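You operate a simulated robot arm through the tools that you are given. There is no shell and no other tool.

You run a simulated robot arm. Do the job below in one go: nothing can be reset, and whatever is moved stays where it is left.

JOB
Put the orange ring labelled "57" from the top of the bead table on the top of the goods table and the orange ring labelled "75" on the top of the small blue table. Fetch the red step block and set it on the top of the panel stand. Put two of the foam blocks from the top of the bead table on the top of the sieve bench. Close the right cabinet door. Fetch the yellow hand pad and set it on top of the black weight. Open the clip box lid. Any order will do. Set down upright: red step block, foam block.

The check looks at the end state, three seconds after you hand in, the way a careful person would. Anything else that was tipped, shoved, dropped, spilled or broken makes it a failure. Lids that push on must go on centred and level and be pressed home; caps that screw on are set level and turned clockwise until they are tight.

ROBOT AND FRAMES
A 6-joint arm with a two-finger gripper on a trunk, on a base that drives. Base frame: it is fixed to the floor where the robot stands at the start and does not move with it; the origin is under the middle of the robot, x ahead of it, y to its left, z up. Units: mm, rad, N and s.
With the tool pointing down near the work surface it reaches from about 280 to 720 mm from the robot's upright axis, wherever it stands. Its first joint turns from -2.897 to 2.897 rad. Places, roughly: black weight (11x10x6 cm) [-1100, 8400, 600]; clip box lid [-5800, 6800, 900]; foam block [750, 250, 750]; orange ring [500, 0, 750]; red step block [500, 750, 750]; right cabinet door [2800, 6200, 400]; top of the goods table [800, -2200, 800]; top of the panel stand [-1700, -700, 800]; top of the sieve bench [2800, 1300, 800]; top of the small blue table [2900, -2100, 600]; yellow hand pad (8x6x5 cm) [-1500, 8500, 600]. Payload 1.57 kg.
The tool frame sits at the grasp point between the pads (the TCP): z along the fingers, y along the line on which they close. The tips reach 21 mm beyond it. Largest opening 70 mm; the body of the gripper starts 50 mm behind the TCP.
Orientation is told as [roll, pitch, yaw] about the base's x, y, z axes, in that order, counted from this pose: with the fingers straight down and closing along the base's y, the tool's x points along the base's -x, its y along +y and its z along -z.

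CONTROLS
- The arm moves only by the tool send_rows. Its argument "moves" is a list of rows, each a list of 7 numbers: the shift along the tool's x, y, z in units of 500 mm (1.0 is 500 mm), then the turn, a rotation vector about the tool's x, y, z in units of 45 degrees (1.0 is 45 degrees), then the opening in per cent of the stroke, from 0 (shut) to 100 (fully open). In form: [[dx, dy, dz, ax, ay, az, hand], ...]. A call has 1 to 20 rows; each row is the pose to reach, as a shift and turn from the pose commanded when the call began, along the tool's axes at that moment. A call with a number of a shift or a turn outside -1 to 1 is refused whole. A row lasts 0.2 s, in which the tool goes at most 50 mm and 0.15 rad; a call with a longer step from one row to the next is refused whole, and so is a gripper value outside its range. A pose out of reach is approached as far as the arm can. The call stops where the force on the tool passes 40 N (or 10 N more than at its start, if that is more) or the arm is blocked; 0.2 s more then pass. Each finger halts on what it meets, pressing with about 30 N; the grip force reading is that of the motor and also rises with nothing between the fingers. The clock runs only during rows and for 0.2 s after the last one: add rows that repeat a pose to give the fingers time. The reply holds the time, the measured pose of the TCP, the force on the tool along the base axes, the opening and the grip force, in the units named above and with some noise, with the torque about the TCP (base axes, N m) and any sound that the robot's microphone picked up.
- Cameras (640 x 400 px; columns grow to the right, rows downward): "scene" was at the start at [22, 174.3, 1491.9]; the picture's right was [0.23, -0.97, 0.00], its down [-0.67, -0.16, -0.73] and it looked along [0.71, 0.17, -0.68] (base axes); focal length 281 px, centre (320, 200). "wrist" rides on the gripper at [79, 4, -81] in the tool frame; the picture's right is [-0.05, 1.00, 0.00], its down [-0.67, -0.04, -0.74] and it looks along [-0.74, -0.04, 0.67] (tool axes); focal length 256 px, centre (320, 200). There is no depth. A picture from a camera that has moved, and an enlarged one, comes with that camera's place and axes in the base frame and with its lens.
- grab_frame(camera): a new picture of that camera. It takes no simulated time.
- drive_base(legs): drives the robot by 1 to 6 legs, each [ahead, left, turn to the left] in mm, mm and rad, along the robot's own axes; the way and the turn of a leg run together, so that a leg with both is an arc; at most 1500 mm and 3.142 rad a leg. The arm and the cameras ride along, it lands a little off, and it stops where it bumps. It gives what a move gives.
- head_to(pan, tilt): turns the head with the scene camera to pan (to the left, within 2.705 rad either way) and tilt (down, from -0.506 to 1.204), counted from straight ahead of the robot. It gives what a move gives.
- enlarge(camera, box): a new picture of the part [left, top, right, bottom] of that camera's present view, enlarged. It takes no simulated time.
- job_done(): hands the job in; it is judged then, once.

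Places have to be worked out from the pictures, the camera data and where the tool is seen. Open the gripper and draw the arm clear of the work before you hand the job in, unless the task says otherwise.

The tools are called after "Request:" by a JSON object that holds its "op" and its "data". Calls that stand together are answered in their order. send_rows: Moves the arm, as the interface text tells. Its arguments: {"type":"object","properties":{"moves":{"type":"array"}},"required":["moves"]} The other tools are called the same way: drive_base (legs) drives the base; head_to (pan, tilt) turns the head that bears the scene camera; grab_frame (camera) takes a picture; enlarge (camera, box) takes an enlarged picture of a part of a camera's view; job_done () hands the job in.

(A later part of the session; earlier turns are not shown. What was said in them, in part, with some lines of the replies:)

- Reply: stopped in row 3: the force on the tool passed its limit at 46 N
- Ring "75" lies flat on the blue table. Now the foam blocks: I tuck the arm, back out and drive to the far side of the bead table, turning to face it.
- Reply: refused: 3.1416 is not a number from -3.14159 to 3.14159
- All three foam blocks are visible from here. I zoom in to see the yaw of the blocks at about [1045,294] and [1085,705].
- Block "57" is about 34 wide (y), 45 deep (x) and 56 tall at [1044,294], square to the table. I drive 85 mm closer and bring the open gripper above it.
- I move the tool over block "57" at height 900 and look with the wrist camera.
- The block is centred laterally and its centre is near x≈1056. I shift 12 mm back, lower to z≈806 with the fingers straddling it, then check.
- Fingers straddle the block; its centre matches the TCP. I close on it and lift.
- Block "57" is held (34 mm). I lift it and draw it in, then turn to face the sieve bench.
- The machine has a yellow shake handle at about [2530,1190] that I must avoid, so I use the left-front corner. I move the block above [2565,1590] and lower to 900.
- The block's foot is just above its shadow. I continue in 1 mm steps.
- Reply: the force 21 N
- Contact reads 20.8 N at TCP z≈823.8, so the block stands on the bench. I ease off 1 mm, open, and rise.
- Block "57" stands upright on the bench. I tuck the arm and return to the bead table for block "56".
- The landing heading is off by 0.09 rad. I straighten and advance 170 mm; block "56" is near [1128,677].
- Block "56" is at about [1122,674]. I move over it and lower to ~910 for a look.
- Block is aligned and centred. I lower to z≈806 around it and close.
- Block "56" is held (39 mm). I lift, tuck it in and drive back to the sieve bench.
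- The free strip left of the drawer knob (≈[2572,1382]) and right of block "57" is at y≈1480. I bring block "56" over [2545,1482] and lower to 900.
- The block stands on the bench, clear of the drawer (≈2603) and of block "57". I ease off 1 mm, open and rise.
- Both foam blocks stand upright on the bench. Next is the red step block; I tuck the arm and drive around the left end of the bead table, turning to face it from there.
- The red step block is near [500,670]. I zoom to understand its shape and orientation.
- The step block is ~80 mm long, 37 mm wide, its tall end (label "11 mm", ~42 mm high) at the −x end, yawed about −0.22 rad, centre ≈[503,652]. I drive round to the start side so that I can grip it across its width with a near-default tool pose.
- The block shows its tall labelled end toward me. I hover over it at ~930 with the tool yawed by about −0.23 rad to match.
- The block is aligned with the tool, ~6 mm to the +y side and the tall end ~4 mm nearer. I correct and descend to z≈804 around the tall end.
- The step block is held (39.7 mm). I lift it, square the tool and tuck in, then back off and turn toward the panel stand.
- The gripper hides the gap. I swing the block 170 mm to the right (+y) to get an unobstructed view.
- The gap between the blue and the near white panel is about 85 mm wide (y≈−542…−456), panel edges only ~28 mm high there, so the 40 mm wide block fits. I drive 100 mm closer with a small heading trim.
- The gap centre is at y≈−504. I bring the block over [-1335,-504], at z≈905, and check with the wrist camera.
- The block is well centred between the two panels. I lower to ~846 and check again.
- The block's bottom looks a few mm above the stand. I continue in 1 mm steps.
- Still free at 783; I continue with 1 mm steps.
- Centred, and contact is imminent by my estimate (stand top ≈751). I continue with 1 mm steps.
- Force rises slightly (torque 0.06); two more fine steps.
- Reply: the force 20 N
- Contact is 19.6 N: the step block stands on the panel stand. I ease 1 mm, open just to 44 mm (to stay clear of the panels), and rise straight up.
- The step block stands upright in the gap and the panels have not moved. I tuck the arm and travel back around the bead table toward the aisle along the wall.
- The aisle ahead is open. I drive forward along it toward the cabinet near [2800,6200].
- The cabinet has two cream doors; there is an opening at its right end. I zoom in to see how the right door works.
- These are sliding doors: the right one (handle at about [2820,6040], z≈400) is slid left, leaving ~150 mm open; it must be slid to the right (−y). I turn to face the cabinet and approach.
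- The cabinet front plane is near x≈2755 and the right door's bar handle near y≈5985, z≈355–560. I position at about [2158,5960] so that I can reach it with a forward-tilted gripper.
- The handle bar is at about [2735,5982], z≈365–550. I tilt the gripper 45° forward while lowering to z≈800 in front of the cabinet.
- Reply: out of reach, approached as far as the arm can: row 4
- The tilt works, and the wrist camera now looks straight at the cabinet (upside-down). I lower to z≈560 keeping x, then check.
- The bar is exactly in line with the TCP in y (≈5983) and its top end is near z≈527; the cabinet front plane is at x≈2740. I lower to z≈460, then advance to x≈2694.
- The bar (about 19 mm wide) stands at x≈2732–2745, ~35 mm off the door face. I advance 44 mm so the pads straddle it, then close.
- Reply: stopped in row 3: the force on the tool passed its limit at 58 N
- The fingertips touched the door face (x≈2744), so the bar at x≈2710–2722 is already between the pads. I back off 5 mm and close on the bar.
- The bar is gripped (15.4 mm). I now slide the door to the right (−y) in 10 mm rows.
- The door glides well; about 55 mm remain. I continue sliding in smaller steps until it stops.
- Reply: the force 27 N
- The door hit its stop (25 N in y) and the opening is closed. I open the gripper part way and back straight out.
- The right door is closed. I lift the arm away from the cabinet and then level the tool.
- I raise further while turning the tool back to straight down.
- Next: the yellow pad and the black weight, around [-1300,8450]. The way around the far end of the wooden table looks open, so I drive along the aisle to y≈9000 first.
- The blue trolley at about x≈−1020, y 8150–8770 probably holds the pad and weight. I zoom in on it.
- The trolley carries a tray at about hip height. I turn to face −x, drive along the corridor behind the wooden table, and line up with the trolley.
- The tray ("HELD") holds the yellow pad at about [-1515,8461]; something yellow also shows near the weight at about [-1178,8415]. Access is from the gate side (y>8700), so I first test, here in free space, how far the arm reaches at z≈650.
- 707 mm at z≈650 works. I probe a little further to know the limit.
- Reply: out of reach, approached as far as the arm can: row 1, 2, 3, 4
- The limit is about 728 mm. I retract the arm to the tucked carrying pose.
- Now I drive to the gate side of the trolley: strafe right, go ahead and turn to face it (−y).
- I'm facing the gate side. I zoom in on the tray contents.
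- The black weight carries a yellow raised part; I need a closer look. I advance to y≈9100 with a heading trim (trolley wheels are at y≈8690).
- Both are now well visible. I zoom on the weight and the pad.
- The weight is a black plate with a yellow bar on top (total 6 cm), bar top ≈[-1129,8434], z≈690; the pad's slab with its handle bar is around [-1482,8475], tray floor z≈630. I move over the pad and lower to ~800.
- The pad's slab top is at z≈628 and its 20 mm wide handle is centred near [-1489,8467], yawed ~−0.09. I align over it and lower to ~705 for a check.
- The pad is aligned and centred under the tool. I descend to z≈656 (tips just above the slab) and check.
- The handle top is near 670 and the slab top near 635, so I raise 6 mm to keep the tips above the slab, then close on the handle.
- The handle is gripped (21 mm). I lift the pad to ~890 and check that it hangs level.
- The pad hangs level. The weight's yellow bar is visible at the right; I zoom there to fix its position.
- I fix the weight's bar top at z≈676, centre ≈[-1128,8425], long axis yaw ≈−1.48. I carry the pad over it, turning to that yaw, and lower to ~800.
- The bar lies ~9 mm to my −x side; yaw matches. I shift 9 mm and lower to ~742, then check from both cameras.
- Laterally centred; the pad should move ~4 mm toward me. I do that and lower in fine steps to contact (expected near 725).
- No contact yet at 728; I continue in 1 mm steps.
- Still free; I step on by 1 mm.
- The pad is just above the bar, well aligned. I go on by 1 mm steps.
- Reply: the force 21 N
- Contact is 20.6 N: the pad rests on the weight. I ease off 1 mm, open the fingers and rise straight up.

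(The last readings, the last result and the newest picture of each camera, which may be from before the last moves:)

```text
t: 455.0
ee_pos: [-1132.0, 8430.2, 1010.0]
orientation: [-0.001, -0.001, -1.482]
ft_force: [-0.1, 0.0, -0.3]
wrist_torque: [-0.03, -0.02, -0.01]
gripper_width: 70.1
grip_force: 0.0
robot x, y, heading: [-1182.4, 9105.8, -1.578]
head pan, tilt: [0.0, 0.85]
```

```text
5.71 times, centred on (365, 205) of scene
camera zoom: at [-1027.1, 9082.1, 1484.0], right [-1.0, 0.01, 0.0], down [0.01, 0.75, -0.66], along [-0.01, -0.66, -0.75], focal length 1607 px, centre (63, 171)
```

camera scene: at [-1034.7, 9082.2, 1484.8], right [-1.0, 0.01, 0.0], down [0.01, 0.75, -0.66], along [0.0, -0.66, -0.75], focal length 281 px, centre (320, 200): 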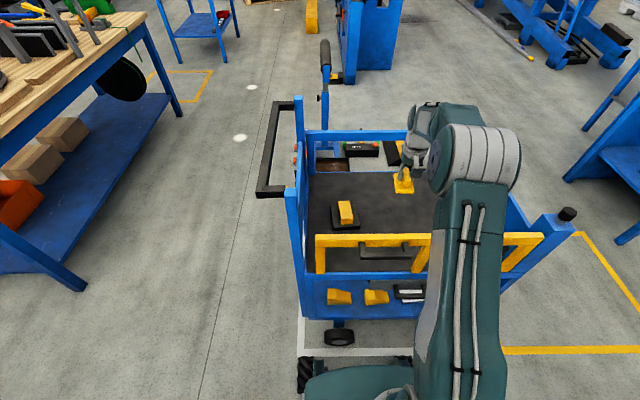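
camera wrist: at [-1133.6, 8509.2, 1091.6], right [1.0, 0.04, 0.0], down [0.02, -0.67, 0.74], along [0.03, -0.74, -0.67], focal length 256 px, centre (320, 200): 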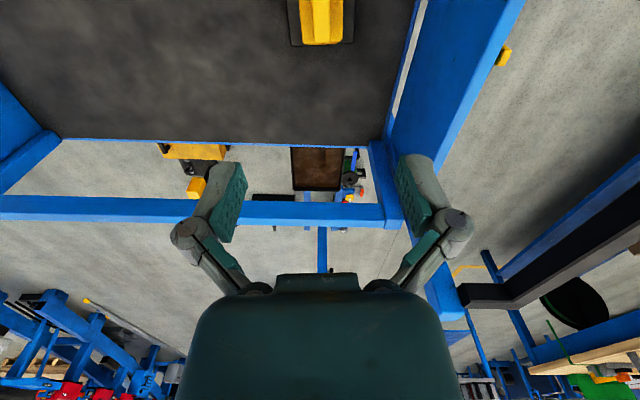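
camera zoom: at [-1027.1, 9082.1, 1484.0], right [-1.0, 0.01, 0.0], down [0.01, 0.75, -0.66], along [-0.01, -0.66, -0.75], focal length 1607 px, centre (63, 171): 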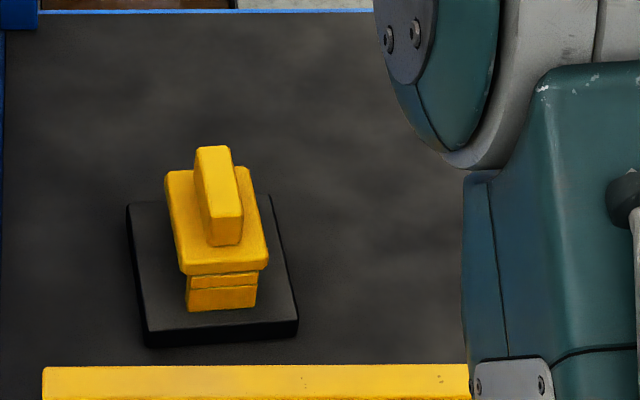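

The pad sits level and centred on the weight. I tuck the arm back over the gate and look west for the route to the clip box.

Request:
{"op": "send_rows", "data": {"moves": [[0.09, 0, -0.02, 0, 0, 0.06, 100], [0.18, 0, -0.04, 0, 0, 0.122, 100], [0.27, 0, -0.04, 0, 0, 0.122, 100], [0.36, 0, -0.04, 0, 0, 0.122, 100], [0.45, 0, -0.04, 0, 0, 0.122, 100], [0.51, 0, -0.04, 0, 0, 0.122, 100], [0.51, 0, -0.04, 0, 0, 0.122, 100]]}}

Request:
{"op": "drive_base", "data": {"legs": [[-130, 0, 0], [0, 0, -1.57]]}}

Request:
{"op": "head_to", "data": {"pan": 0.0, "tilt": 0.25}}

Request:
{"op": "grab_frame", "data": {"camera": "scene"}}

Request:
{"op": "head_to", "data": {"pan": 0.8, "tilt": 0.3}}

Request:
{"op": "grab_frame", "data": {"camera": "scene"}}

```text
t: 456.6
ee_pos: [-1153.6, 8684.3, 1029.2]
orientation: [0.0, 0.0, -1.577]
ft_force: [0.1, -0.8, 1.0]
wrist_torque: [0.0, 0.02, -0.03]
gripper_width: 70.0
grip_force: 0.0
robot x, y, heading: [-1179.7, 9103.0, -1.573]
head pan, tilt: [0.0, 0.85]
```

```text
t: 461.8
ee_pos: [-1603.0, 9226.1, 1029.0]
orientation: [0.0, 0.001, 3.079]
ft_force: [0.1, -0.3, -0.5]
wrist_torque: [0.01, 0.01, 0.0]
gripper_width: 70.2
grip_force: 0.1
robot x, y, heading: [-1182.8, 9235.9, 3.079]
head pan, tilt: [0.0, 0.85]
```

```text
t: 462.8
ee_pos: [-1602.1, 9226.5, 1030.0]
orientation: [-0.001, 0.0, 3.08]
ft_force: [0.6, -0.2, -1.0]
wrist_torque: [0.01, -0.01, 0.0]
gripper_width: 70.0
grip_force: 0.1
robot x, y, heading: [-1181.3, 9230.7, 3.075]
head pan, tilt: [0.0, 0.25]
```

```text
taken
camera scene: at [-1225.2, 9080.1, 1537.0], right [0.06, 1.0, 0.0], down [0.25, -0.01, -0.97], along [-0.97, 0.06, -0.25], focal length 281 px, centre (320, 200)
```

scene: 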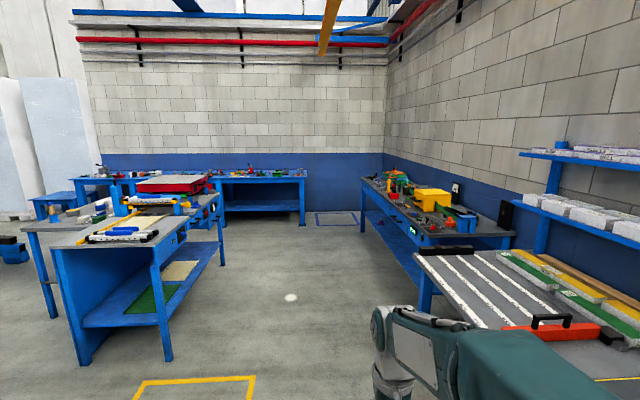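

```text
t: 464.0
ee_pos: [-1601.7, 9226.0, 1029.2]
orientation: [0.001, 0.001, 3.08]
ft_force: [-0.8, -0.4, 0.4]
wrist_torque: [-0.02, -0.02, 0.0]
gripper_width: 69.9
grip_force: 0.1
robot x, y, heading: [-1181.6, 9233.8, 3.082]
head pan, tilt: [0.799, 0.3]
```

```text
taken
camera scene: at [-1201.2, 9011.6, 1532.4], right [-0.67, 0.74, 0.0], down [0.22, 0.2, -0.95], along [-0.71, -0.64, -0.3], focal length 281 px, centre (320, 200)
```

scene: 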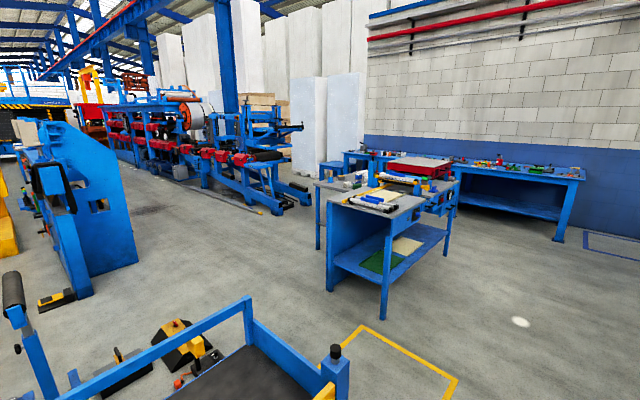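

The clip box should be on the left of the far benches (x≈−5800, y≈6800). The corridor at y≈9050 is open; I drive west along it.

Request:
{"op": "drive_base", "data": {"legs": [[0, 150, 0.062], [1300, 0, 0], [1300, 0, 0]]}}

Request:
{"op": "head_to", "data": {"pan": 0.6, "tilt": 0.3}}

Request:
{"op": "grab_frame", "data": {"camera": "scene"}}

```text
t: 477.7
ee_pos: [-4225.7, 8994.9, 1028.6]
orientation: [0.0, -0.002, -3.118]
ft_force: [0.2, 0.4, -0.3]
wrist_torque: [0.01, 0.01, 0.02]
gripper_width: 70.0
grip_force: 0.0
robot x, y, heading: [-3806.4, 9034.1, -3.122]
head pan, tilt: [0.799, 0.3]
```

```text
t: 478.4
ee_pos: [-4225.6, 8995.4, 1029.3]
orientation: [-0.001, 0.0, -3.12]
ft_force: [-0.7, -0.5, -0.8]
wrist_torque: [0.03, 0.0, -0.01]
gripper_width: 70.0
grip_force: 0.0
robot x, y, heading: [-3807.5, 9036.0, -3.119]
head pan, tilt: [0.6, 0.3]
```

```text
taken
camera scene: at [-3820.0, 8828.3, 1532.4], right [-0.58, 0.81, 0.0], down [0.24, 0.17, -0.95], along [-0.78, -0.56, -0.3], focal length 281 px, centre (320, 200)
```

scene: 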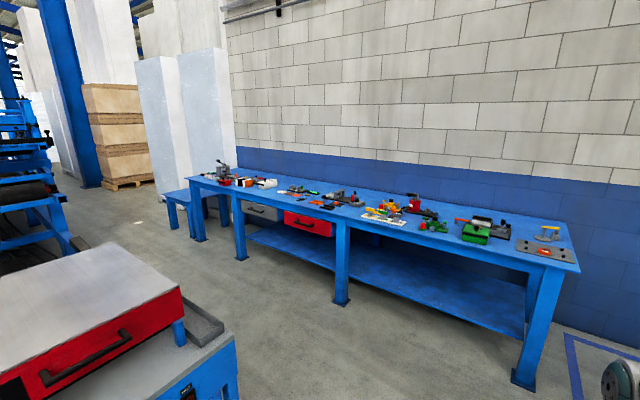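

The clip box should be at the left part of the long blue bench (front edge x≈−5560). I drive ahead to x≈−5000 and then strafe left along the bench.

Request:
{"op": "drive_base", "data": {"legs": [[1190, 0, -0.02], [0, 1100, 0], [0, 1000, 0]]}}

Request:
{"op": "head_to", "data": {"pan": 0.0, "tilt": 0.6}}

Request:
{"op": "grab_frame", "data": {"camera": "scene"}}

Request:
{"op": "grab_frame", "data": {"camera": "wrist"}}

```text
t: 494.2
ee_pos: [-5394.2, 6923.1, 1029.8]
orientation: [0.002, 0.001, 3.136]
ft_force: [0.3, -0.2, -0.4]
wrist_torque: [-0.02, -0.01, -0.03]
gripper_width: 69.7
grip_force: 0.0
robot x, y, heading: [-4976.9, 6954.3, 3.137]
head pan, tilt: [0.6, 0.3]
```

```text
t: 495.2
ee_pos: [-5394.8, 6921.9, 1029.1]
orientation: [0.0, -0.001, 3.137]
ft_force: [0.1, 0.4, 0.7]
wrist_torque: [-0.04, 0.02, 0.01]
gripper_width: 70.3
grip_force: 0.0
robot x, y, heading: [-4973.1, 6948.5, 3.133]
head pan, tilt: [0.0, 0.6]
```

```text
taken
camera scene: at [-5005.0, 6797.1, 1505.0], right [0.01, 1.0, 0.0], down [0.57, 0.0, -0.82], along [-0.82, 0.01, -0.57], focal length 281 px, centre (320, 200)
```

scene: 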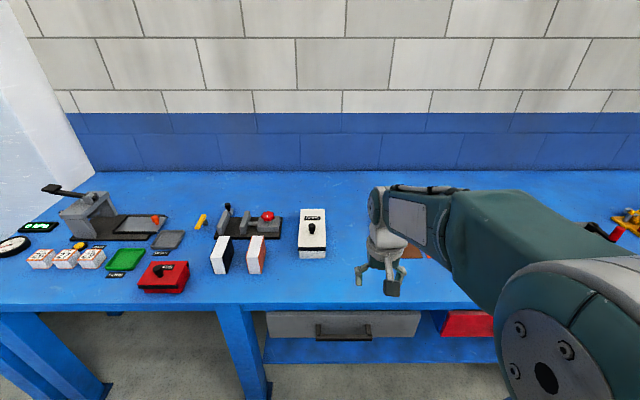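

```text
taken
camera wrist: at [-5313.2, 6918.1, 1110.8], right [-0.06, -1.0, 0.0], down [-0.67, 0.04, 0.74], along [-0.74, 0.04, -0.67], focal length 256 px, centre (320, 200)
```

wrist: 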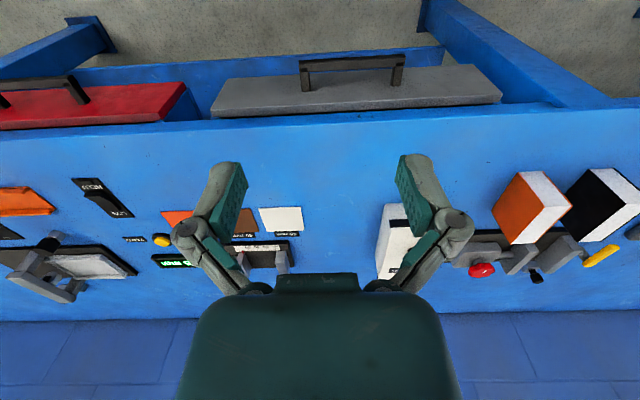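

I zoom on the bench to identify the clip box and see how its lid works.

Request:
{"op": "enlarge", "data": {"camera": "scene", "box": [270, 190, 360, 280]}}

Request:
{"op": "enlarge", "data": {"camera": "scene", "box": [10, 170, 290, 310]}}

Request:
{"op": "enlarge", "data": {"camera": "wrist", "box": [340, 160, 520, 300]}}

```text
4.44 times, centred on (315, 235) of scene
camera zoom: at [-5005.0, 6797.1, 1505.0], right [0.01, 1.0, 0.0], down [0.57, 0.0, -0.82], along [-0.82, 0.01, -0.57], focal length 1250 px, centre (342, 44)
```

zoom: 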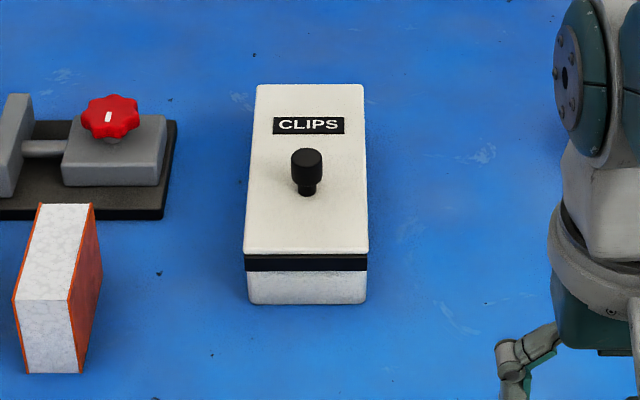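

```text
2.29 times, centred on (150, 240) of scene
camera zoom: at [-5005.0, 6797.1, 1505.0], right [0.01, 1.0, 0.0], down [0.57, 0.0, -0.82], along [-0.82, 0.01, -0.57], focal length 643 px, centre (709, 109)
```

zoom: 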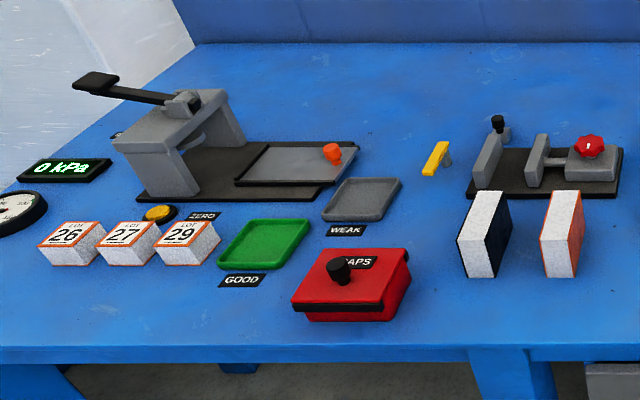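

```text
2.86 times, centred on (430, 230) of wrist
camera zoom: at [-5313.2, 6918.1, 1110.8], right [-0.06, -1.0, 0.0], down [-0.67, 0.04, 0.74], along [-0.74, 0.04, -0.67], focal length 731 px, centre (6, 114)
```

zoom: 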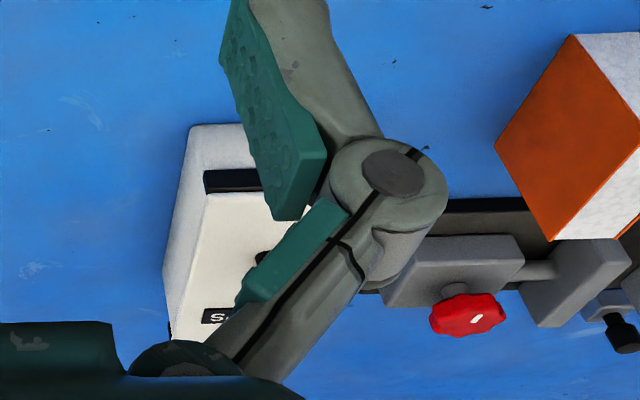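

The clip box is a white box (≈200×90×52 mm) at x≈−5662…−5865, y≈6736–6826, lid top z≈864, with a knob at about [-5732,6780]. I drive closer and look at it from the front to see whether the lid is hinged.

Request:
{"op": "drive_base", "data": {"legs": [[0, 130, 0.005], [140, 0, 0]]}}

Request:
{"op": "grab_frame", "data": {"camera": "wrist"}}

Request:
{"op": "grab_frame", "data": {"camera": "scene"}}

```text
t: 497.4
ee_pos: [-5534.2, 6781.7, 1029.2]
orientation: [-0.003, -0.002, -3.136]
ft_force: [0.1, -0.8, 0.7]
wrist_torque: [0.04, 0.02, 0.01]
gripper_width: 69.9
grip_force: 0.0
robot x, y, heading: [-5113.6, 6818.8, -3.137]
head pan, tilt: [0.0, 0.6]
```

```text
taken
camera wrist: at [-5453.1, 6777.5, 1110.6], right [-0.05, -1.0, 0.0], down [-0.67, 0.03, 0.74], along [-0.74, 0.04, -0.67], focal length 256 px, centre (320, 200)
```

wrist: 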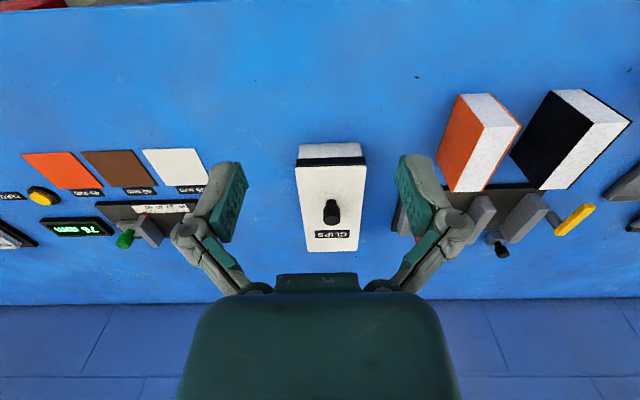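

```text
taken
camera scene: at [-5143.7, 6658.6, 1504.3], right [0.0, 1.0, 0.0], down [0.57, 0.01, -0.82], along [-0.82, 0.0, -0.57], focal length 281 px, centre (320, 200)
```

scene: 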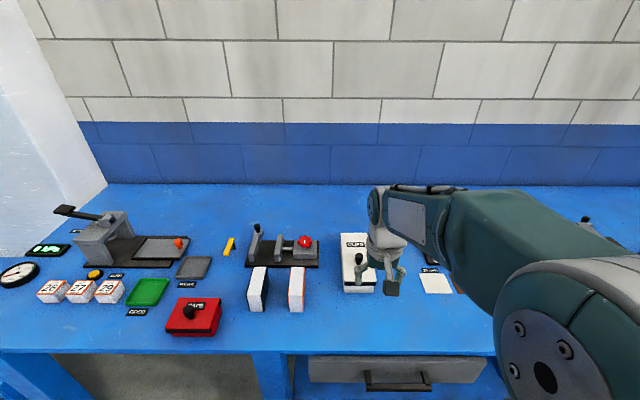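

Request:
{"op": "enlarge", "data": {"camera": "wrist", "box": [270, 120, 390, 260]}}

Request:
{"op": "enlarge", "data": {"camera": "scene", "box": [320, 210, 440, 310]}}

Request:
{"op": "enlarge", "data": {"camera": "scene", "box": [150, 280, 240, 350]}}

```text
2.86 times, centred on (330, 190) of wrist
camera zoom: at [-5453.1, 6777.5, 1110.6], right [-0.05, -1.0, 0.0], down [-0.67, 0.03, 0.74], along [-0.74, 0.04, -0.67], focal length 731 px, centre (291, 229)
```

zoom: 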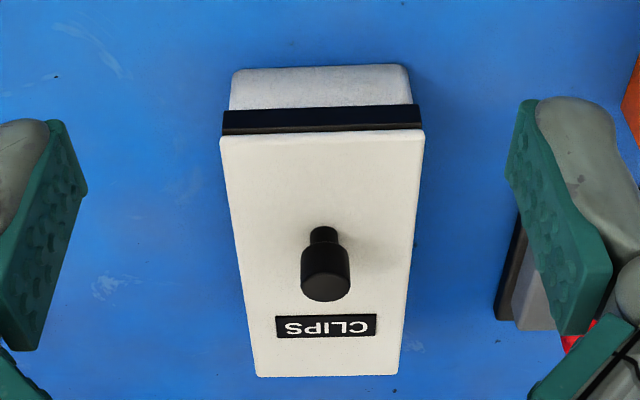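

```text
4.00 times, centred on (380, 260) of scene
camera zoom: at [-5143.7, 6658.6, 1504.3], right [0.0, 1.0, 0.0], down [0.57, 0.01, -0.82], along [-0.82, 0.0, -0.57], focal length 1125 px, centre (80, -40)
```

zoom: 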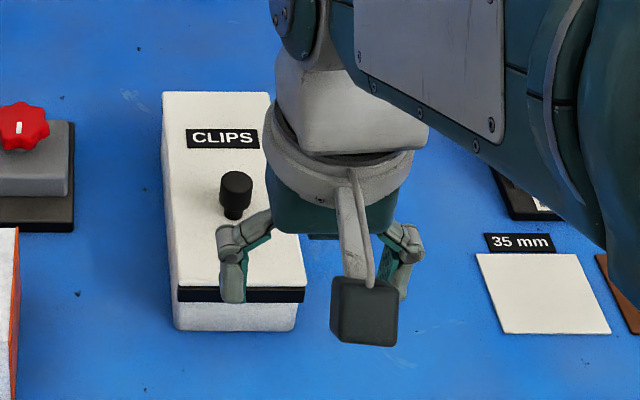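

```text
5.71 times, centred on (195, 315) of scene
camera zoom: at [-5143.7, 6658.6, 1504.3], right [0.0, 1.0, 0.0], down [0.57, 0.01, -0.82], along [-0.82, 0.0, -0.57], focal length 1607 px, centre (1034, -457)
```

zoom: 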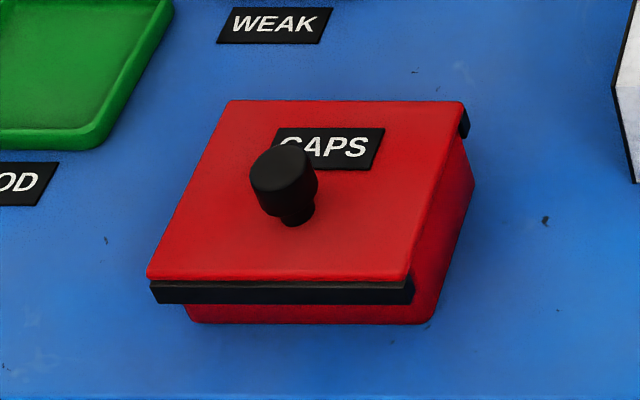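

The lid carries a knob (cap ≈24 mm, top z≈902) at about [-5729,6777], with black strips front and rear. I move over the knob and lower to ~945 for a close look.

Request:
{"op": "send_rows", "data": {"moves": [[-0.09, 0.003, 0, 0, 0, 0, 100], [-0.18, 0.006, 0, 0, 0, 0, 100], [-0.27, 0.009, 0, 0, 0, 0, 100], [-0.36, 0.01, 0, 0, 0, 0, 100], [-0.39, 0.01, 0.04, 0, 0, 0, 100], [-0.39, 0.01, 0.1, 0, 0, 0, 100], [-0.39, 0.01, 0.17, 0, 0, 0, 100], [-0.39, 0.01, 0.17, 0, 0, 0, 100]]}}

Request:
{"op": "grab_frame", "data": {"camera": "wrist"}}

Request:
{"op": "enlarge", "data": {"camera": "scene", "box": [320, 210, 440, 310]}}

```text
t: 499.2
ee_pos: [-5729.0, 6779.3, 945.7]
orientation: [0.0, 0.0, -3.134]
ft_force: [-0.4, -0.8, -0.5]
wrist_torque: [-0.01, 0.0, -0.01]
gripper_width: 69.9
grip_force: 0.1
robot x, y, heading: [-5115.4, 6817.8, -3.136]
head pan, tilt: [0.0, 0.6]
```

```text
taken
camera wrist: at [-5648.0, 6775.8, 1026.7], right [-0.05, -1.0, 0.0], down [-0.67, 0.03, 0.75], along [-0.74, 0.04, -0.67], focal length 256 px, centre (320, 200)
```

wrist: 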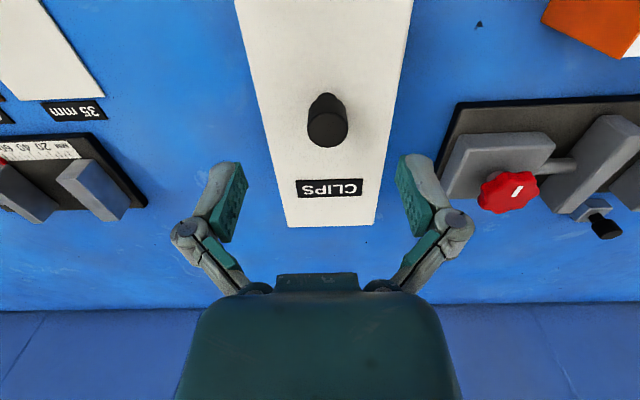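

```text
4.00 times, centred on (380, 260) of scene
camera zoom: at [-5144.8, 6664.4, 1504.9], right [0.0, 1.0, 0.0], down [0.57, 0.0, -0.82], along [-0.82, 0.0, -0.57], focal length 1125 px, centre (80, -40)
```

zoom: 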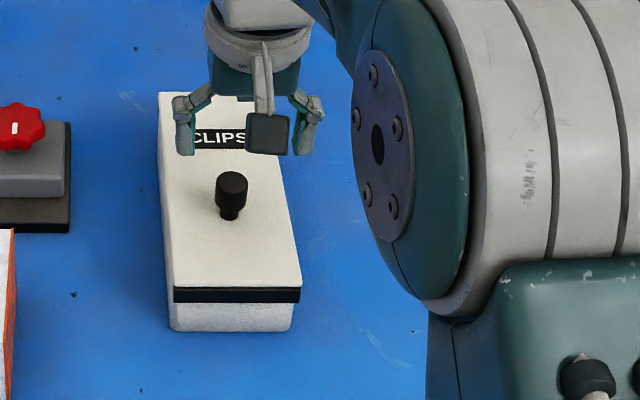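

The knob is ~4 mm to the −y side. I correct, lower to z≈893 and close on the knob cap.

Request:
{"op": "send_rows", "data": {"moves": [[0.004, 0.009, 0.03, 0, 0, 0, 100], [0.004, 0.009, 0.07, 0, 0, 0, 100], [0.004, 0.009, 0.095, 0, 0, 0, 100], [0.004, 0.009, 0.106, 0, 0, 0, 100], [0.004, 0.009, 0.106, 0, 0, 0, 60], [0.004, 0.009, 0.106, 0, 0, 0, 25], [0.004, 0.009, 0.106, 0, 0, 0, 25], [0.004, 0.009, 0.106, 0, 0, 0, 25], [0.004, 0.009, 0.106, 0, 0, 0, 25]]}}

Request:
{"op": "grab_frame", "data": {"camera": "wrist"}}

Request:
{"op": "enlarge", "data": {"camera": "scene", "box": [320, 210, 440, 310]}}

```text
t: 501.2
ee_pos: [-5727.7, 6775.7, 892.2]
orientation: [-0.002, 0.001, -3.135]
ft_force: [0.2, 0.0, 8.6]
wrist_torque: [0.01, -0.22, -0.01]
gripper_width: 23.7
grip_force: 31.5
robot x, y, heading: [-5112.3, 6821.7, -3.138]
head pan, tilt: [0.0, 0.6]
```

```text
taken
camera wrist: at [-5646.8, 6772.1, 974.1], right [-0.05, -1.0, 0.0], down [-0.67, 0.03, 0.75], along [-0.74, 0.04, -0.67], focal length 256 px, centre (320, 200)
```

wrist: 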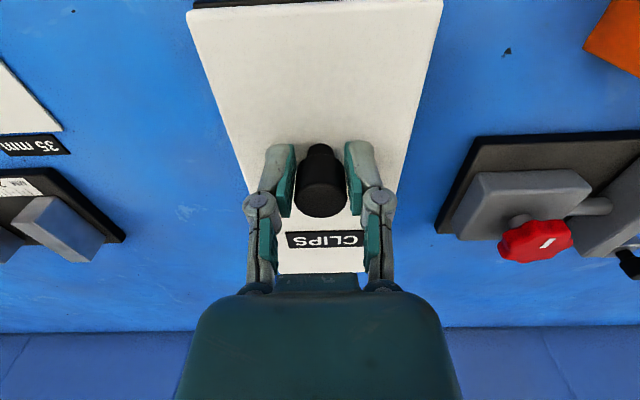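

```text
4.00 times, centred on (380, 260) of scene
camera zoom: at [-5144.1, 6664.7, 1504.9], right [0.0, 1.0, 0.0], down [0.57, 0.0, -0.82], along [-0.82, 0.0, -0.57], focal length 1125 px, centre (80, -40)
```

zoom: 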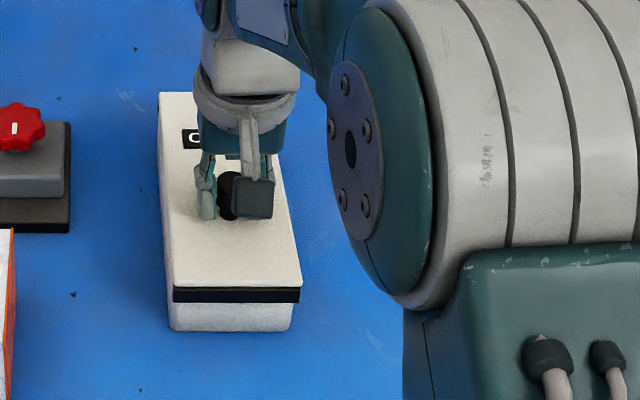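

The knob is gripped (23.7 mm). I lift by small steps (to +5 mm) to see how the lid responds.

Request:
{"op": "send_rows", "data": {"moves": [[0, 0, -0.003, 0, 0, 0, 25], [0, 0, -0.006, 0, 0, 0, 25], [0, 0, -0.01, 0, 0, 0, 25], [0, 0, -0.01, 0, 0, 0, 25]]}}

Request:
{"op": "grab_frame", "data": {"camera": "wrist"}}

Request:
{"op": "enlarge", "data": {"camera": "scene", "box": [320, 210, 440, 310]}}

```text
t: 502.2
ee_pos: [-5727.6, 6775.4, 894.6]
orientation: [0.0, 0.004, -3.135]
ft_force: [-8.4, 1.8, -23.1]
wrist_torque: [0.03, 0.01, -0.04]
gripper_width: 24.0
grip_force: 32.0
robot x, y, heading: [-5113.7, 6822.6, -3.135]
head pan, tilt: [0.0, 0.6]
```

```text
taken
camera wrist: at [-5646.3, 6771.5, 976.4], right [-0.05, -1.0, 0.0], down [-0.67, 0.03, 0.74], along [-0.74, 0.04, -0.67], focal length 256 px, centre (320, 200)
```

wrist: 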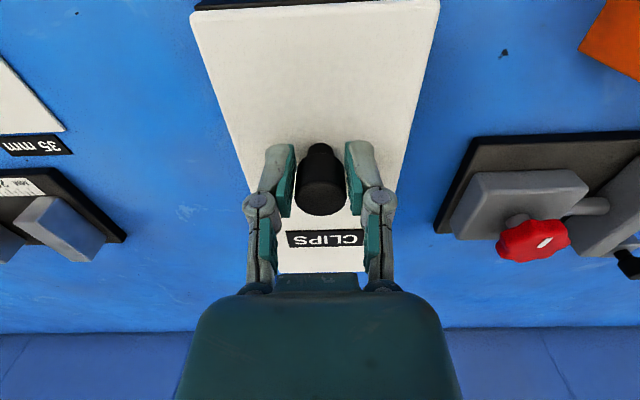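

```text
4.00 times, centred on (380, 260) of scene
camera zoom: at [-5147.5, 6664.9, 1504.8], right [0.0, 1.0, 0.0], down [0.57, 0.0, -0.82], along [-0.82, 0.0, -0.57], focal length 1125 px, centre (80, -40)
```

zoom: 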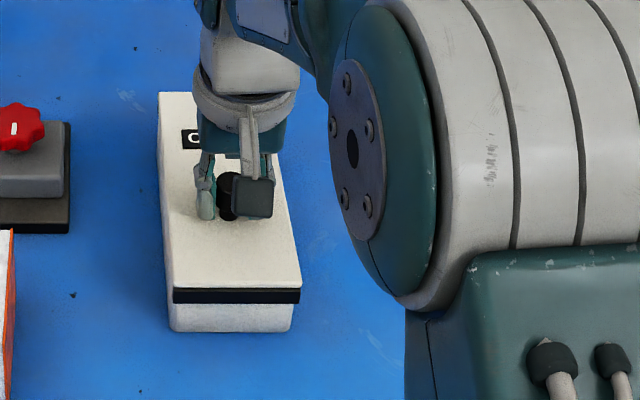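

The lid resisted with about 30 N without moving, so it does not simply lift. I relax the pull and test whether it slides toward me (+x) by a few mm.

Request:
{"op": "send_rows", "data": {"moves": [[0, 0, 0.005, 0, 0, 0, 25], [0, 0, 0.009, 0, 0, 0, 25], [0.003, 0, 0.009, 0, 0, 0, 25], [0.006, 0, 0.009, 0, 0, 0, 25], [0.01, 0, 0.009, 0, 0, 0, 25], [0.01, 0, 0.009, 0, 0, 0, 25]]}}

Request:
{"op": "enlarge", "data": {"camera": "scene", "box": [320, 210, 440, 310]}}

```text
t: 503.6
ee_pos: [-5720.6, 6774.7, 889.2]
orientation: [-0.001, 0.009, -3.134]
ft_force: [4.4, -0.2, -5.5]
wrist_torque: [0.03, -0.68, 0.01]
gripper_width: 21.0
grip_force: 31.7
robot x, y, heading: [-5116.6, 6819.3, -3.14]
head pan, tilt: [0.0, 0.6]
```

```text
4.00 times, centred on (380, 260) of scene
camera zoom: at [-5144.9, 6664.5, 1504.9], right [0.0, 1.0, 0.0], down [0.57, 0.0, -0.82], along [-0.82, 0.0, -0.57], focal length 1125 px, centre (80, -40)
```

zoom: 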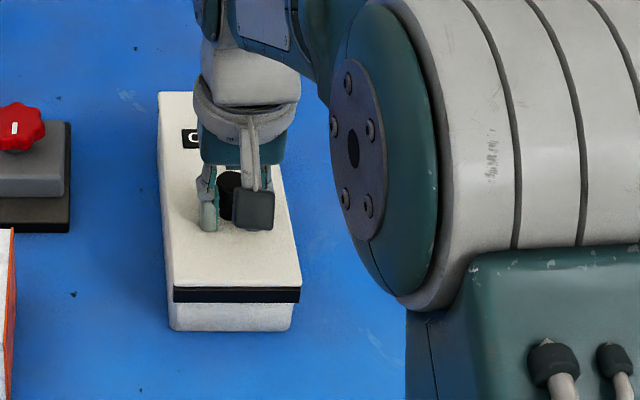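

The fingers slipped along the knob instead; the lid stayed. I re-centre on the knob, and look closely.

Request:
{"op": "send_rows", "data": {"moves": [[0, 0, 0, 0, 0, 0, 60], [0, 0, 0, 0, 0, 0, 80], [-0.014, 0, 0, 0, 0, 0, 80], [-0.014, 0, 0, 0, 0, 0, 80]]}}

Request:
{"op": "grab_frame", "data": {"camera": "wrist"}}

Request:
{"op": "enlarge", "data": {"camera": "scene", "box": [340, 220, 420, 300]}}

```text
t: 504.6
ee_pos: [-5730.1, 6774.6, 892.7]
orientation: [-0.002, 0.0, -3.136]
ft_force: [-1.0, -0.2, -0.1]
wrist_torque: [-0.02, -0.02, -0.01]
gripper_width: 55.9
grip_force: 0.0
robot x, y, heading: [-5108.1, 6825.4, -3.139]
head pan, tilt: [0.0, 0.6]
```

```text
taken
camera wrist: at [-5648.3, 6771.8, 973.1], right [-0.05, -1.0, 0.0], down [-0.67, 0.03, 0.74], along [-0.74, 0.04, -0.67], focal length 256 px, centre (320, 200)
```

wrist: 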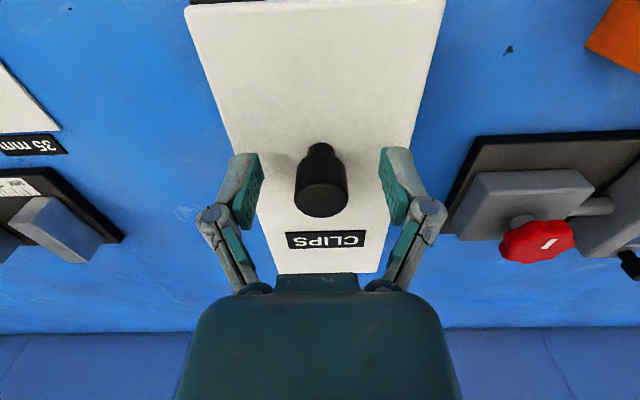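

```text
5.00 times, centred on (380, 260) of scene
camera zoom: at [-5144.9, 6664.6, 1504.9], right [0.0, 1.0, 0.0], down [0.57, 0.0, -0.82], along [-0.82, 0.0, -0.57], focal length 1406 px, centre (20, -100)
```

zoom: 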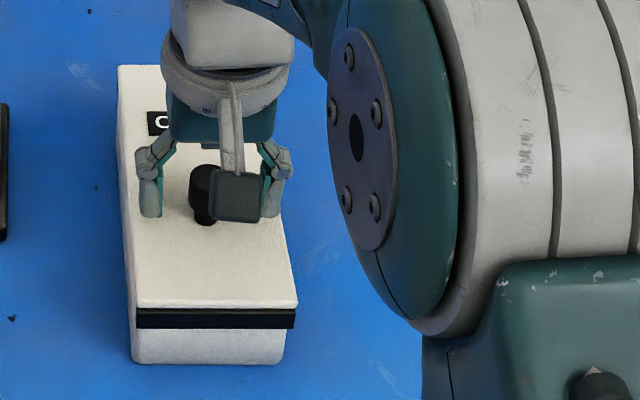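

The lid is unmoved. The black strips along y at front and rear may be slide rails, so I re-grip the knob and test a tiny sideways push (−y) while watching the force.

Request:
{"op": "send_rows", "data": {"moves": [[0.003, 0, 0, 0, 0, 0, 60], [0.003, 0, 0, 0, 0, 0, 25], [0.003, 0, 0, 0, 0, 0, 25], [0.003, 0, 0, 0, 0, 0, 25], [0.003, 0.002, 0, 0, 0, 0, 25], [0.003, 0.004, 0, 0, 0, 0, 25], [0.003, 0.004, 0, 0, 0, 0, 25]]}}

```text
t: 506.2
ee_pos: [-5727.8, 6775.6, 891.8]
orientation: [0.002, -0.002, -3.136]
ft_force: [1.7, 9.5, 16.7]
wrist_torque: [0.24, -0.18, -0.09]
gripper_width: 23.6
grip_force: 32.0
robot x, y, heading: [-5114.8, 6818.0, -3.137]
head pan, tilt: [0.0, 0.6]
```

A −2 mm command gave a 9.5 N resistance and no motion. I test the opposite side (+y) equally gently.

Request:
{"op": "send_rows", "data": {"moves": [[0, -0.003, 0, 0, 0, 0, 25], [0, -0.006, 0, 0, 0, 0, 25], [0, -0.009, 0, 0, 0, 0, 25], [0, -0.009, 0, 0, 0, 0, 25]]}}

```text
t: 507.2
ee_pos: [-5728.0, 6777.1, 892.3]
orientation: [0.001, -0.001, -3.134]
ft_force: [-3.4, -0.9, 22.1]
wrist_torque: [0.02, 0.28, 0.03]
gripper_width: 24.2
grip_force: 32.2
robot x, y, heading: [-5117.7, 6816.1, -3.137]
head pan, tilt: [0.0, 0.6]
```

Little resistance so far in +y; I go 4 mm further that way.

Request:
{"op": "send_rows", "data": {"moves": [[0, -0.003, 0, 0, 0, 0, 25], [0, -0.006, 0, 0, 0, 0, 25], [0, -0.009, 0, 0, 0, 0, 25], [0, -0.009, 0, 0, 0, 0, 25]]}}

Request:
{"op": "grab_frame", "data": {"camera": "wrist"}}

```text
t: 508.2
ee_pos: [-5728.5, 6782.1, 891.0]
orientation: [0.0, -0.003, -3.134]
ft_force: [-7.7, -1.3, 20.6]
wrist_torque: [-0.03, 0.44, 0.01]
gripper_width: 23.8
grip_force: 31.8
robot x, y, heading: [-5115.2, 6819.0, -3.134]
head pan, tilt: [0.0, 0.6]
```

```text
taken
camera wrist: at [-5646.9, 6778.4, 973.5], right [-0.05, -1.0, 0.0], down [-0.67, 0.03, 0.75], along [-0.74, 0.04, -0.67], focal length 256 px, centre (320, 200)
```

wrist: 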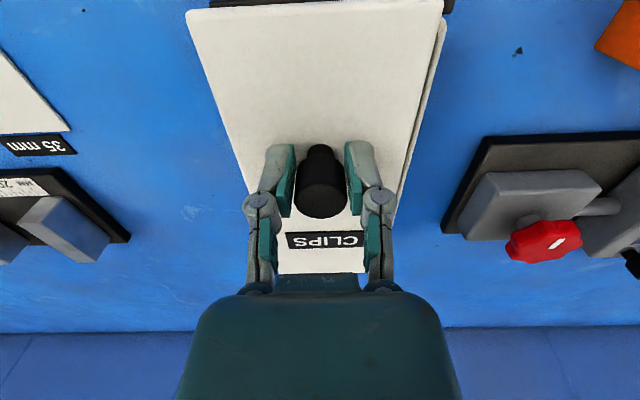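

The lid slides toward +y: the box body's edge appears on the other side. I ease the downward pressure and keep sliding it in +y.

Request:
{"op": "send_rows", "data": {"moves": [[0, -0.01, -0.003, 0, 0, 0, 25], [0, -0.02, -0.003, 0, 0, 0, 25], [0, -0.03, -0.003, 0, 0, 0, 25], [0, -0.04, -0.003, 0, 0, 0, 25], [0, -0.05, -0.003, 0, 0, 0, 25], [0, -0.06, -0.003, 0, 0, 0, 25], [0, -0.06, -0.003, 0, 0, 0, 25]]}}

Request:
{"op": "grab_frame", "data": {"camera": "wrist"}}

Request:
{"op": "grab_frame", "data": {"camera": "scene"}}

```text
t: 509.8
ee_pos: [-5726.4, 6812.1, 892.8]
orientation: [-0.001, 0.003, -3.136]
ft_force: [-18.8, -0.9, -17.1]
wrist_torque: [-0.01, 0.29, 0.03]
gripper_width: 24.0
grip_force: 32.4
robot x, y, heading: [-5112.3, 6820.0, -3.141]
head pan, tilt: [0.0, 0.6]
```

```text
taken
camera wrist: at [-5646.5, 6808.6, 974.1], right [-0.05, -1.0, 0.0], down [-0.67, 0.03, 0.74], along [-0.74, 0.04, -0.67], focal length 256 px, centre (320, 200)
```

wrist: 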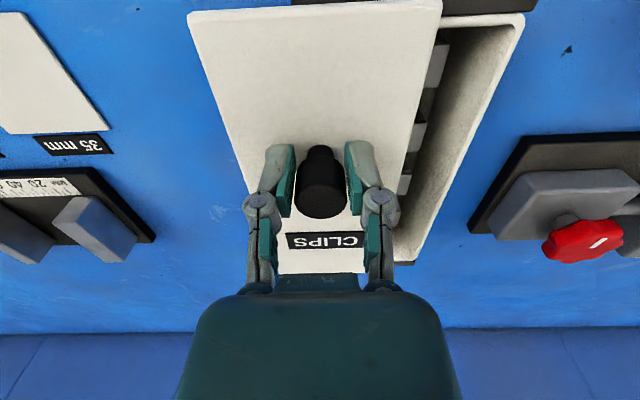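

```text
taken
camera scene: at [-5147.4, 6664.7, 1504.8], right [0.0, 1.0, 0.0], down [0.57, 0.0, -0.82], along [-0.82, 0.0, -0.57], focal length 281 px, centre (320, 200)
```

scene: 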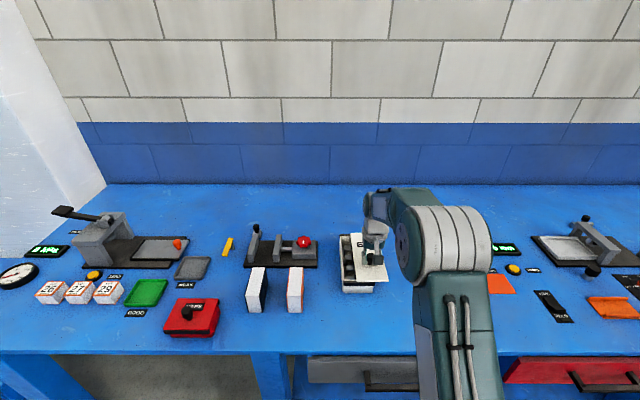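

The lid is ~36 mm open. I correct small stresses (1 mm in −x, slightly down) and continue sliding.

Request:
{"op": "send_rows", "data": {"moves": [[-0.003, -0.01, 0.002, 0, 0, 0, 25], [-0.003, -0.02, 0.002, 0, 0, 0, 25], [-0.003, -0.03, 0.002, 0, 0, 0, 25], [-0.003, -0.04, 0.002, 0, 0, 0, 25], [-0.003, -0.05, 0.002, 0, 0, 0, 25], [-0.003, -0.06, 0.002, 0, 0, 0, 25], [-0.003, -0.07, 0.002, 0, 0, 0, 25], [-0.003, -0.07, 0.002, 0, 0, 0, 25]]}}

Request:
{"op": "grab_frame", "data": {"camera": "wrist"}}

```text
t: 511.6
ee_pos: [-5729.6, 6847.3, 892.0]
orientation: [-0.001, 0.001, -3.137]
ft_force: [23.7, -1.2, 2.0]
wrist_torque: [0.02, -0.43, 0.0]
gripper_width: 23.8
grip_force: 31.6
robot x, y, heading: [-5113.3, 6818.4, -3.141]
head pan, tilt: [0.0, 0.6]
```

```text
taken
camera wrist: at [-5648.5, 6843.2, 973.9], right [-0.05, -1.0, 0.0], down [-0.67, 0.03, 0.74], along [-0.74, 0.04, -0.67], focal length 256 px, centre (320, 200)
```

wrist: 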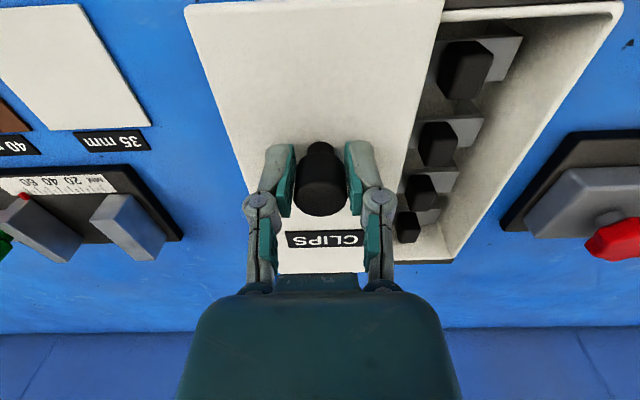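

About 71 mm open and still moving freely. I relieve x by ~0.7 mm and continue in 5 mm steps until it stops.

Request:
{"op": "send_rows", "data": {"moves": [[0.0015, -0.01, 0, 0, 0, 0, 25], [0.0015, -0.02, 0, 0, 0, 0, 25], [0.0015, -0.03, 0, 0, 0, 0, 25], [0.0015, -0.036, 0, 0, 0, 0, 25], [0.0015, -0.036, 0, 0, 0, 0, 25]]}}

Request:
{"op": "grab_frame", "data": {"camera": "wrist"}}

Request:
{"op": "grab_frame", "data": {"camera": "scene"}}

```text
t: 512.8
ee_pos: [-5729.8, 6865.7, 893.5]
orientation: [-0.001, -0.002, -3.135]
ft_force: [3.9, -1.2, -1.2]
wrist_torque: [0.0, -0.59, 0.01]
gripper_width: 23.8
grip_force: 32.4
robot x, y, heading: [-5114.0, 6820.0, -3.138]
head pan, tilt: [0.0, 0.6]
```

```text
taken
camera wrist: at [-5648.3, 6861.7, 973.6], right [-0.05, -1.0, 0.0], down [-0.67, 0.03, 0.75], along [-0.75, 0.04, -0.67], focal length 256 px, centre (320, 200)
```

wrist: 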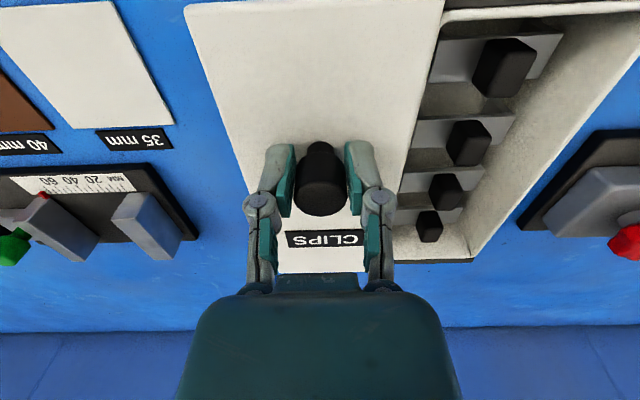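

```text
taken
camera scene: at [-5144.9, 6665.0, 1504.9], right [0.0, 1.0, 0.0], down [0.57, 0.0, -0.82], along [-0.82, 0.0, -0.57], focal length 281 px, centre (320, 200)
```

scene: 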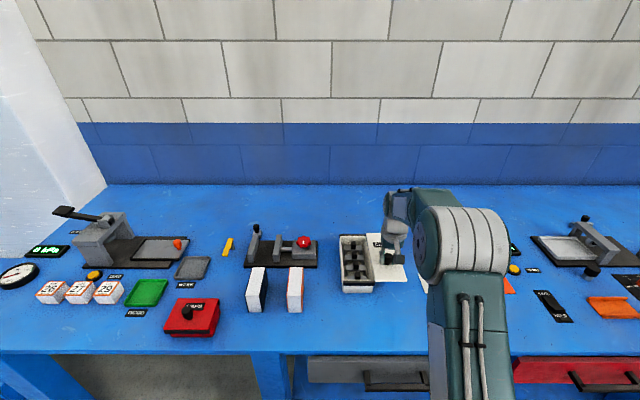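

The box interior is fully exposed, and the lid still runs on its guide with almost no friction (even when I pressed 20 N on it), so it is a guided slide. I probe a few mm further for its end stop.

Request:
{"op": "send_rows", "data": {"moves": [[0, -0.005, 0, 0, 0, 0, 25], [0, -0.01, 0, 0, 0, 0, 25], [0, -0.015, 0, 0, 0, 0, 25], [0, -0.02, 0, 0, 0, 0, 25], [0, -0.02, 0, 0, 0, 0, 25]]}}

Request:
{"op": "grab_frame", "data": {"camera": "wrist"}}

```text
t: 514.0
ee_pos: [-5730.2, 6873.4, 892.5]
orientation: [0.001, -0.002, -3.135]
ft_force: [-7.3, -12.8, -7.8]
wrist_torque: [-0.08, 0.76, -0.02]
gripper_width: 23.9
grip_force: 32.0
robot x, y, heading: [-5112.0, 6823.2, -3.139]
head pan, tilt: [0.0, 0.6]
```

```text
taken
camera wrist: at [-5648.4, 6869.8, 973.7], right [-0.05, -1.0, 0.0], down [-0.67, 0.03, 0.75], along [-0.74, 0.03, -0.67], focal length 256 px, centre (320, 200)
```

wrist: 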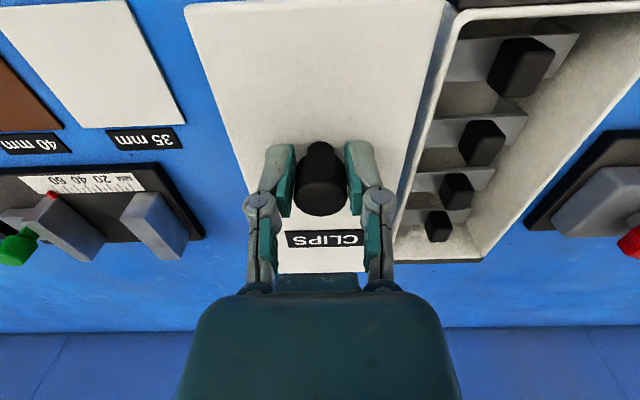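

The end stop is reached (12.8 N in y) at ~97 mm travel; the box is fully open. I release the knob and rise straight up.

Request:
{"op": "send_rows", "data": {"moves": [[0, 0.002, 0, 0, 0, 0, 35], [0, 0.002, 0, 0, 0, 0, 60], [0, 0.002, 0, 0, 0, 0, 70], [0, 0.002, -0.02, 0, 0, 0, 70], [0, 0.002, -0.07, 0, 0, 0, 70], [0, 0.002, -0.15, 0, 0, 0, 70], [0, 0.002, -0.24, 0, 0, 0, 90], [0, 0.002, -0.3, 0, 0, 0, 100], [0, 0.002, -0.3, 0, 0, 0, 100]]}}

Request:
{"op": "grab_frame", "data": {"camera": "wrist"}}

Request:
{"op": "enlarge", "data": {"camera": "scene", "box": [300, 200, 460, 320]}}

```text
t: 516.0
ee_pos: [-5729.1, 6875.7, 1043.1]
orientation: [0.0, -0.001, -3.135]
ft_force: [0.2, 0.0, 0.7]
wrist_torque: [0.02, 0.01, -0.01]
gripper_width: 70.1
grip_force: 0.1
robot x, y, heading: [-5117.0, 6816.4, -3.139]
head pan, tilt: [0.0, 0.6]
```

```text
taken
camera wrist: at [-5648.3, 6871.3, 1124.5], right [-0.05, -1.0, 0.0], down [-0.67, 0.03, 0.74], along [-0.74, 0.04, -0.67], focal length 256 px, centre (320, 200)
```

wrist: 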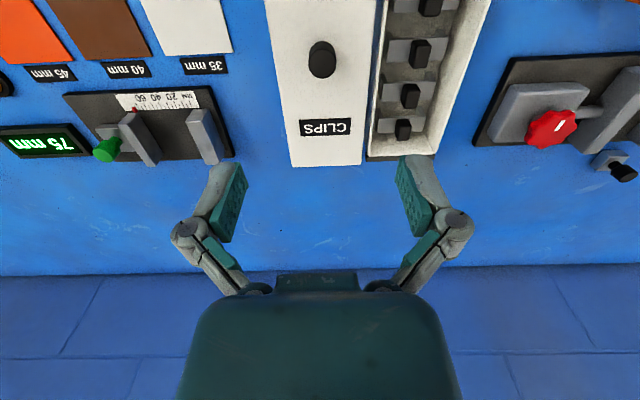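

```text
3.33 times, centred on (380, 260) of scene
camera zoom: at [-5144.7, 6665.1, 1504.9], right [0.0, 1.0, 0.0], down [0.57, 0.0, -0.82], along [-0.82, 0.0, -0.57], focal length 937 px, centre (120, 0)
```

zoom: 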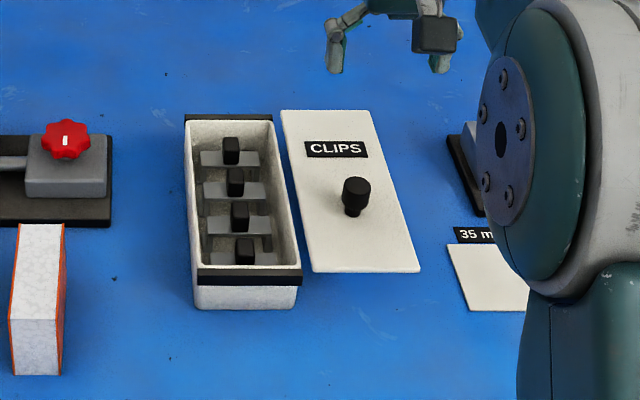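

The clip box lid is fully slid open and stays on its guide. I retract the arm, open-handed, and back the base off a little from the bench.

Request:
{"op": "send_rows", "data": {"moves": [[0.09, 0.02, 0, 0, 0, 0, 100], [0.18, 0.04, 0, 0, 0, 0, 100], [0.27, 0.06, 0, 0, 0, 0, 100], [0.36, 0.08, 0, 0, 0, 0, 100], [0.4, 0.1, 0, 0, 0, 0, 100], [0.4, 0.1, 0, 0, 0, 0, 100]]}}

Request:
{"op": "drive_base", "data": {"legs": [[-150, 0, 0]]}}

Request:
{"op": "grab_frame", "data": {"camera": "scene"}}

Request:
{"op": "grab_frame", "data": {"camera": "wrist"}}

```text
t: 517.4
ee_pos: [-5527.3, 6822.2, 1042.9]
orientation: [0.001, -0.002, -3.135]
ft_force: [0.6, -0.2, 0.2]
wrist_torque: [0.01, 0.03, 0.02]
gripper_width: 69.9
grip_force: 0.1
robot x, y, heading: [-5113.3, 6820.5, -3.144]
head pan, tilt: [0.0, 0.6]
```

```text
t: 518.8
ee_pos: [-5379.4, 6822.9, 1042.7]
orientation: [0.0, 0.001, -3.133]
ft_force: [-0.5, 0.2, 0.7]
wrist_torque: [0.04, -0.01, -0.02]
gripper_width: 70.0
grip_force: 0.1
robot x, y, heading: [-4969.8, 6819.7, -3.134]
head pan, tilt: [0.0, 0.6]
```

```text
taken
camera scene: at [-4994.2, 6665.2, 1504.9], right [-0.01, 1.0, 0.0], down [0.57, 0.0, -0.82], along [-0.82, 0.0, -0.57], focal length 281 px, centre (320, 200)
```

scene: 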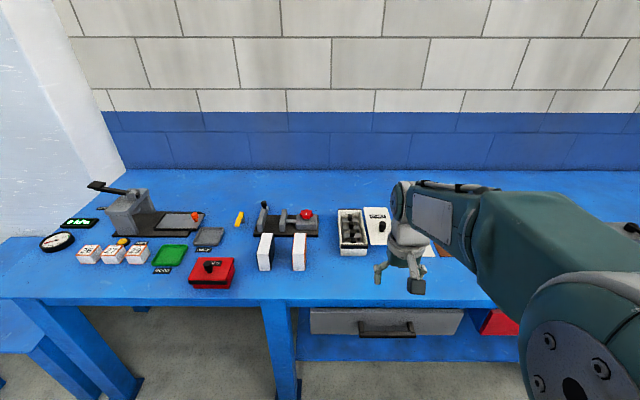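

```text
taken
camera wrist: at [-5297.5, 6819.0, 1123.5], right [-0.04, -1.0, 0.0], down [-0.67, 0.03, 0.74], along [-0.74, 0.03, -0.67], focal length 256 px, centre (320, 200)
```

wrist: 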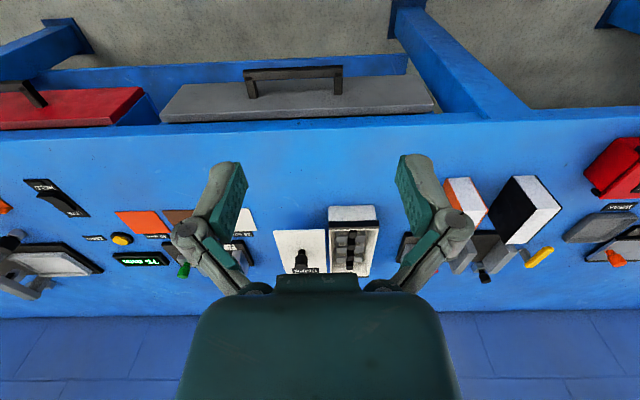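

All the jobs are done: ring "57" is on the goods table, ring "75" on the blue table, and the step block on the panel stand. Two foam blocks are on the sieve bench, the right cabinet door is closed, the pad is on the weight, and the clip box lid is open. The gripper is open and the arm is clear, so I hand the job in.

Request:
{"op": "job_done", "data": {}}

```text
The job is handed in.
```

All the tasks are finished and I handed the job in. I don't have the check's verdict yet.

- **Orange rings:** "57" lies flat on the goods table, between the yellow slab and the yellow tray. "75" lies flat on the small blue table. While first reaching for "57" I pressed a fingertip on it and nudged it a few millimetres before picking it up.
- **Red step block:** it stands upright on the panel stand, in the gap between the blue panel and the near white panel. Neither panel moved.
- **Foam blocks:** "57" and "56" both stand upright on the front left of the sieve bench.
- **Right cabinet door:** it was a sliding door, and I slid it right until it hit its stop.
- **Yellow hand pad:** it rests level and centred on the yellow bar that forms the top of the black weight.
- **Clip box lid:** it turned out to slide sideways rather than lift. Before finding that, I pulled up on its knob with about 30 N and toward the robot, and it did not move. I then slid it fully open to its end stop, about 97 mm. It now sits clear of the box at lid height.

The gripper is open, the arm is retracted, and the robot has backed off from the bench.
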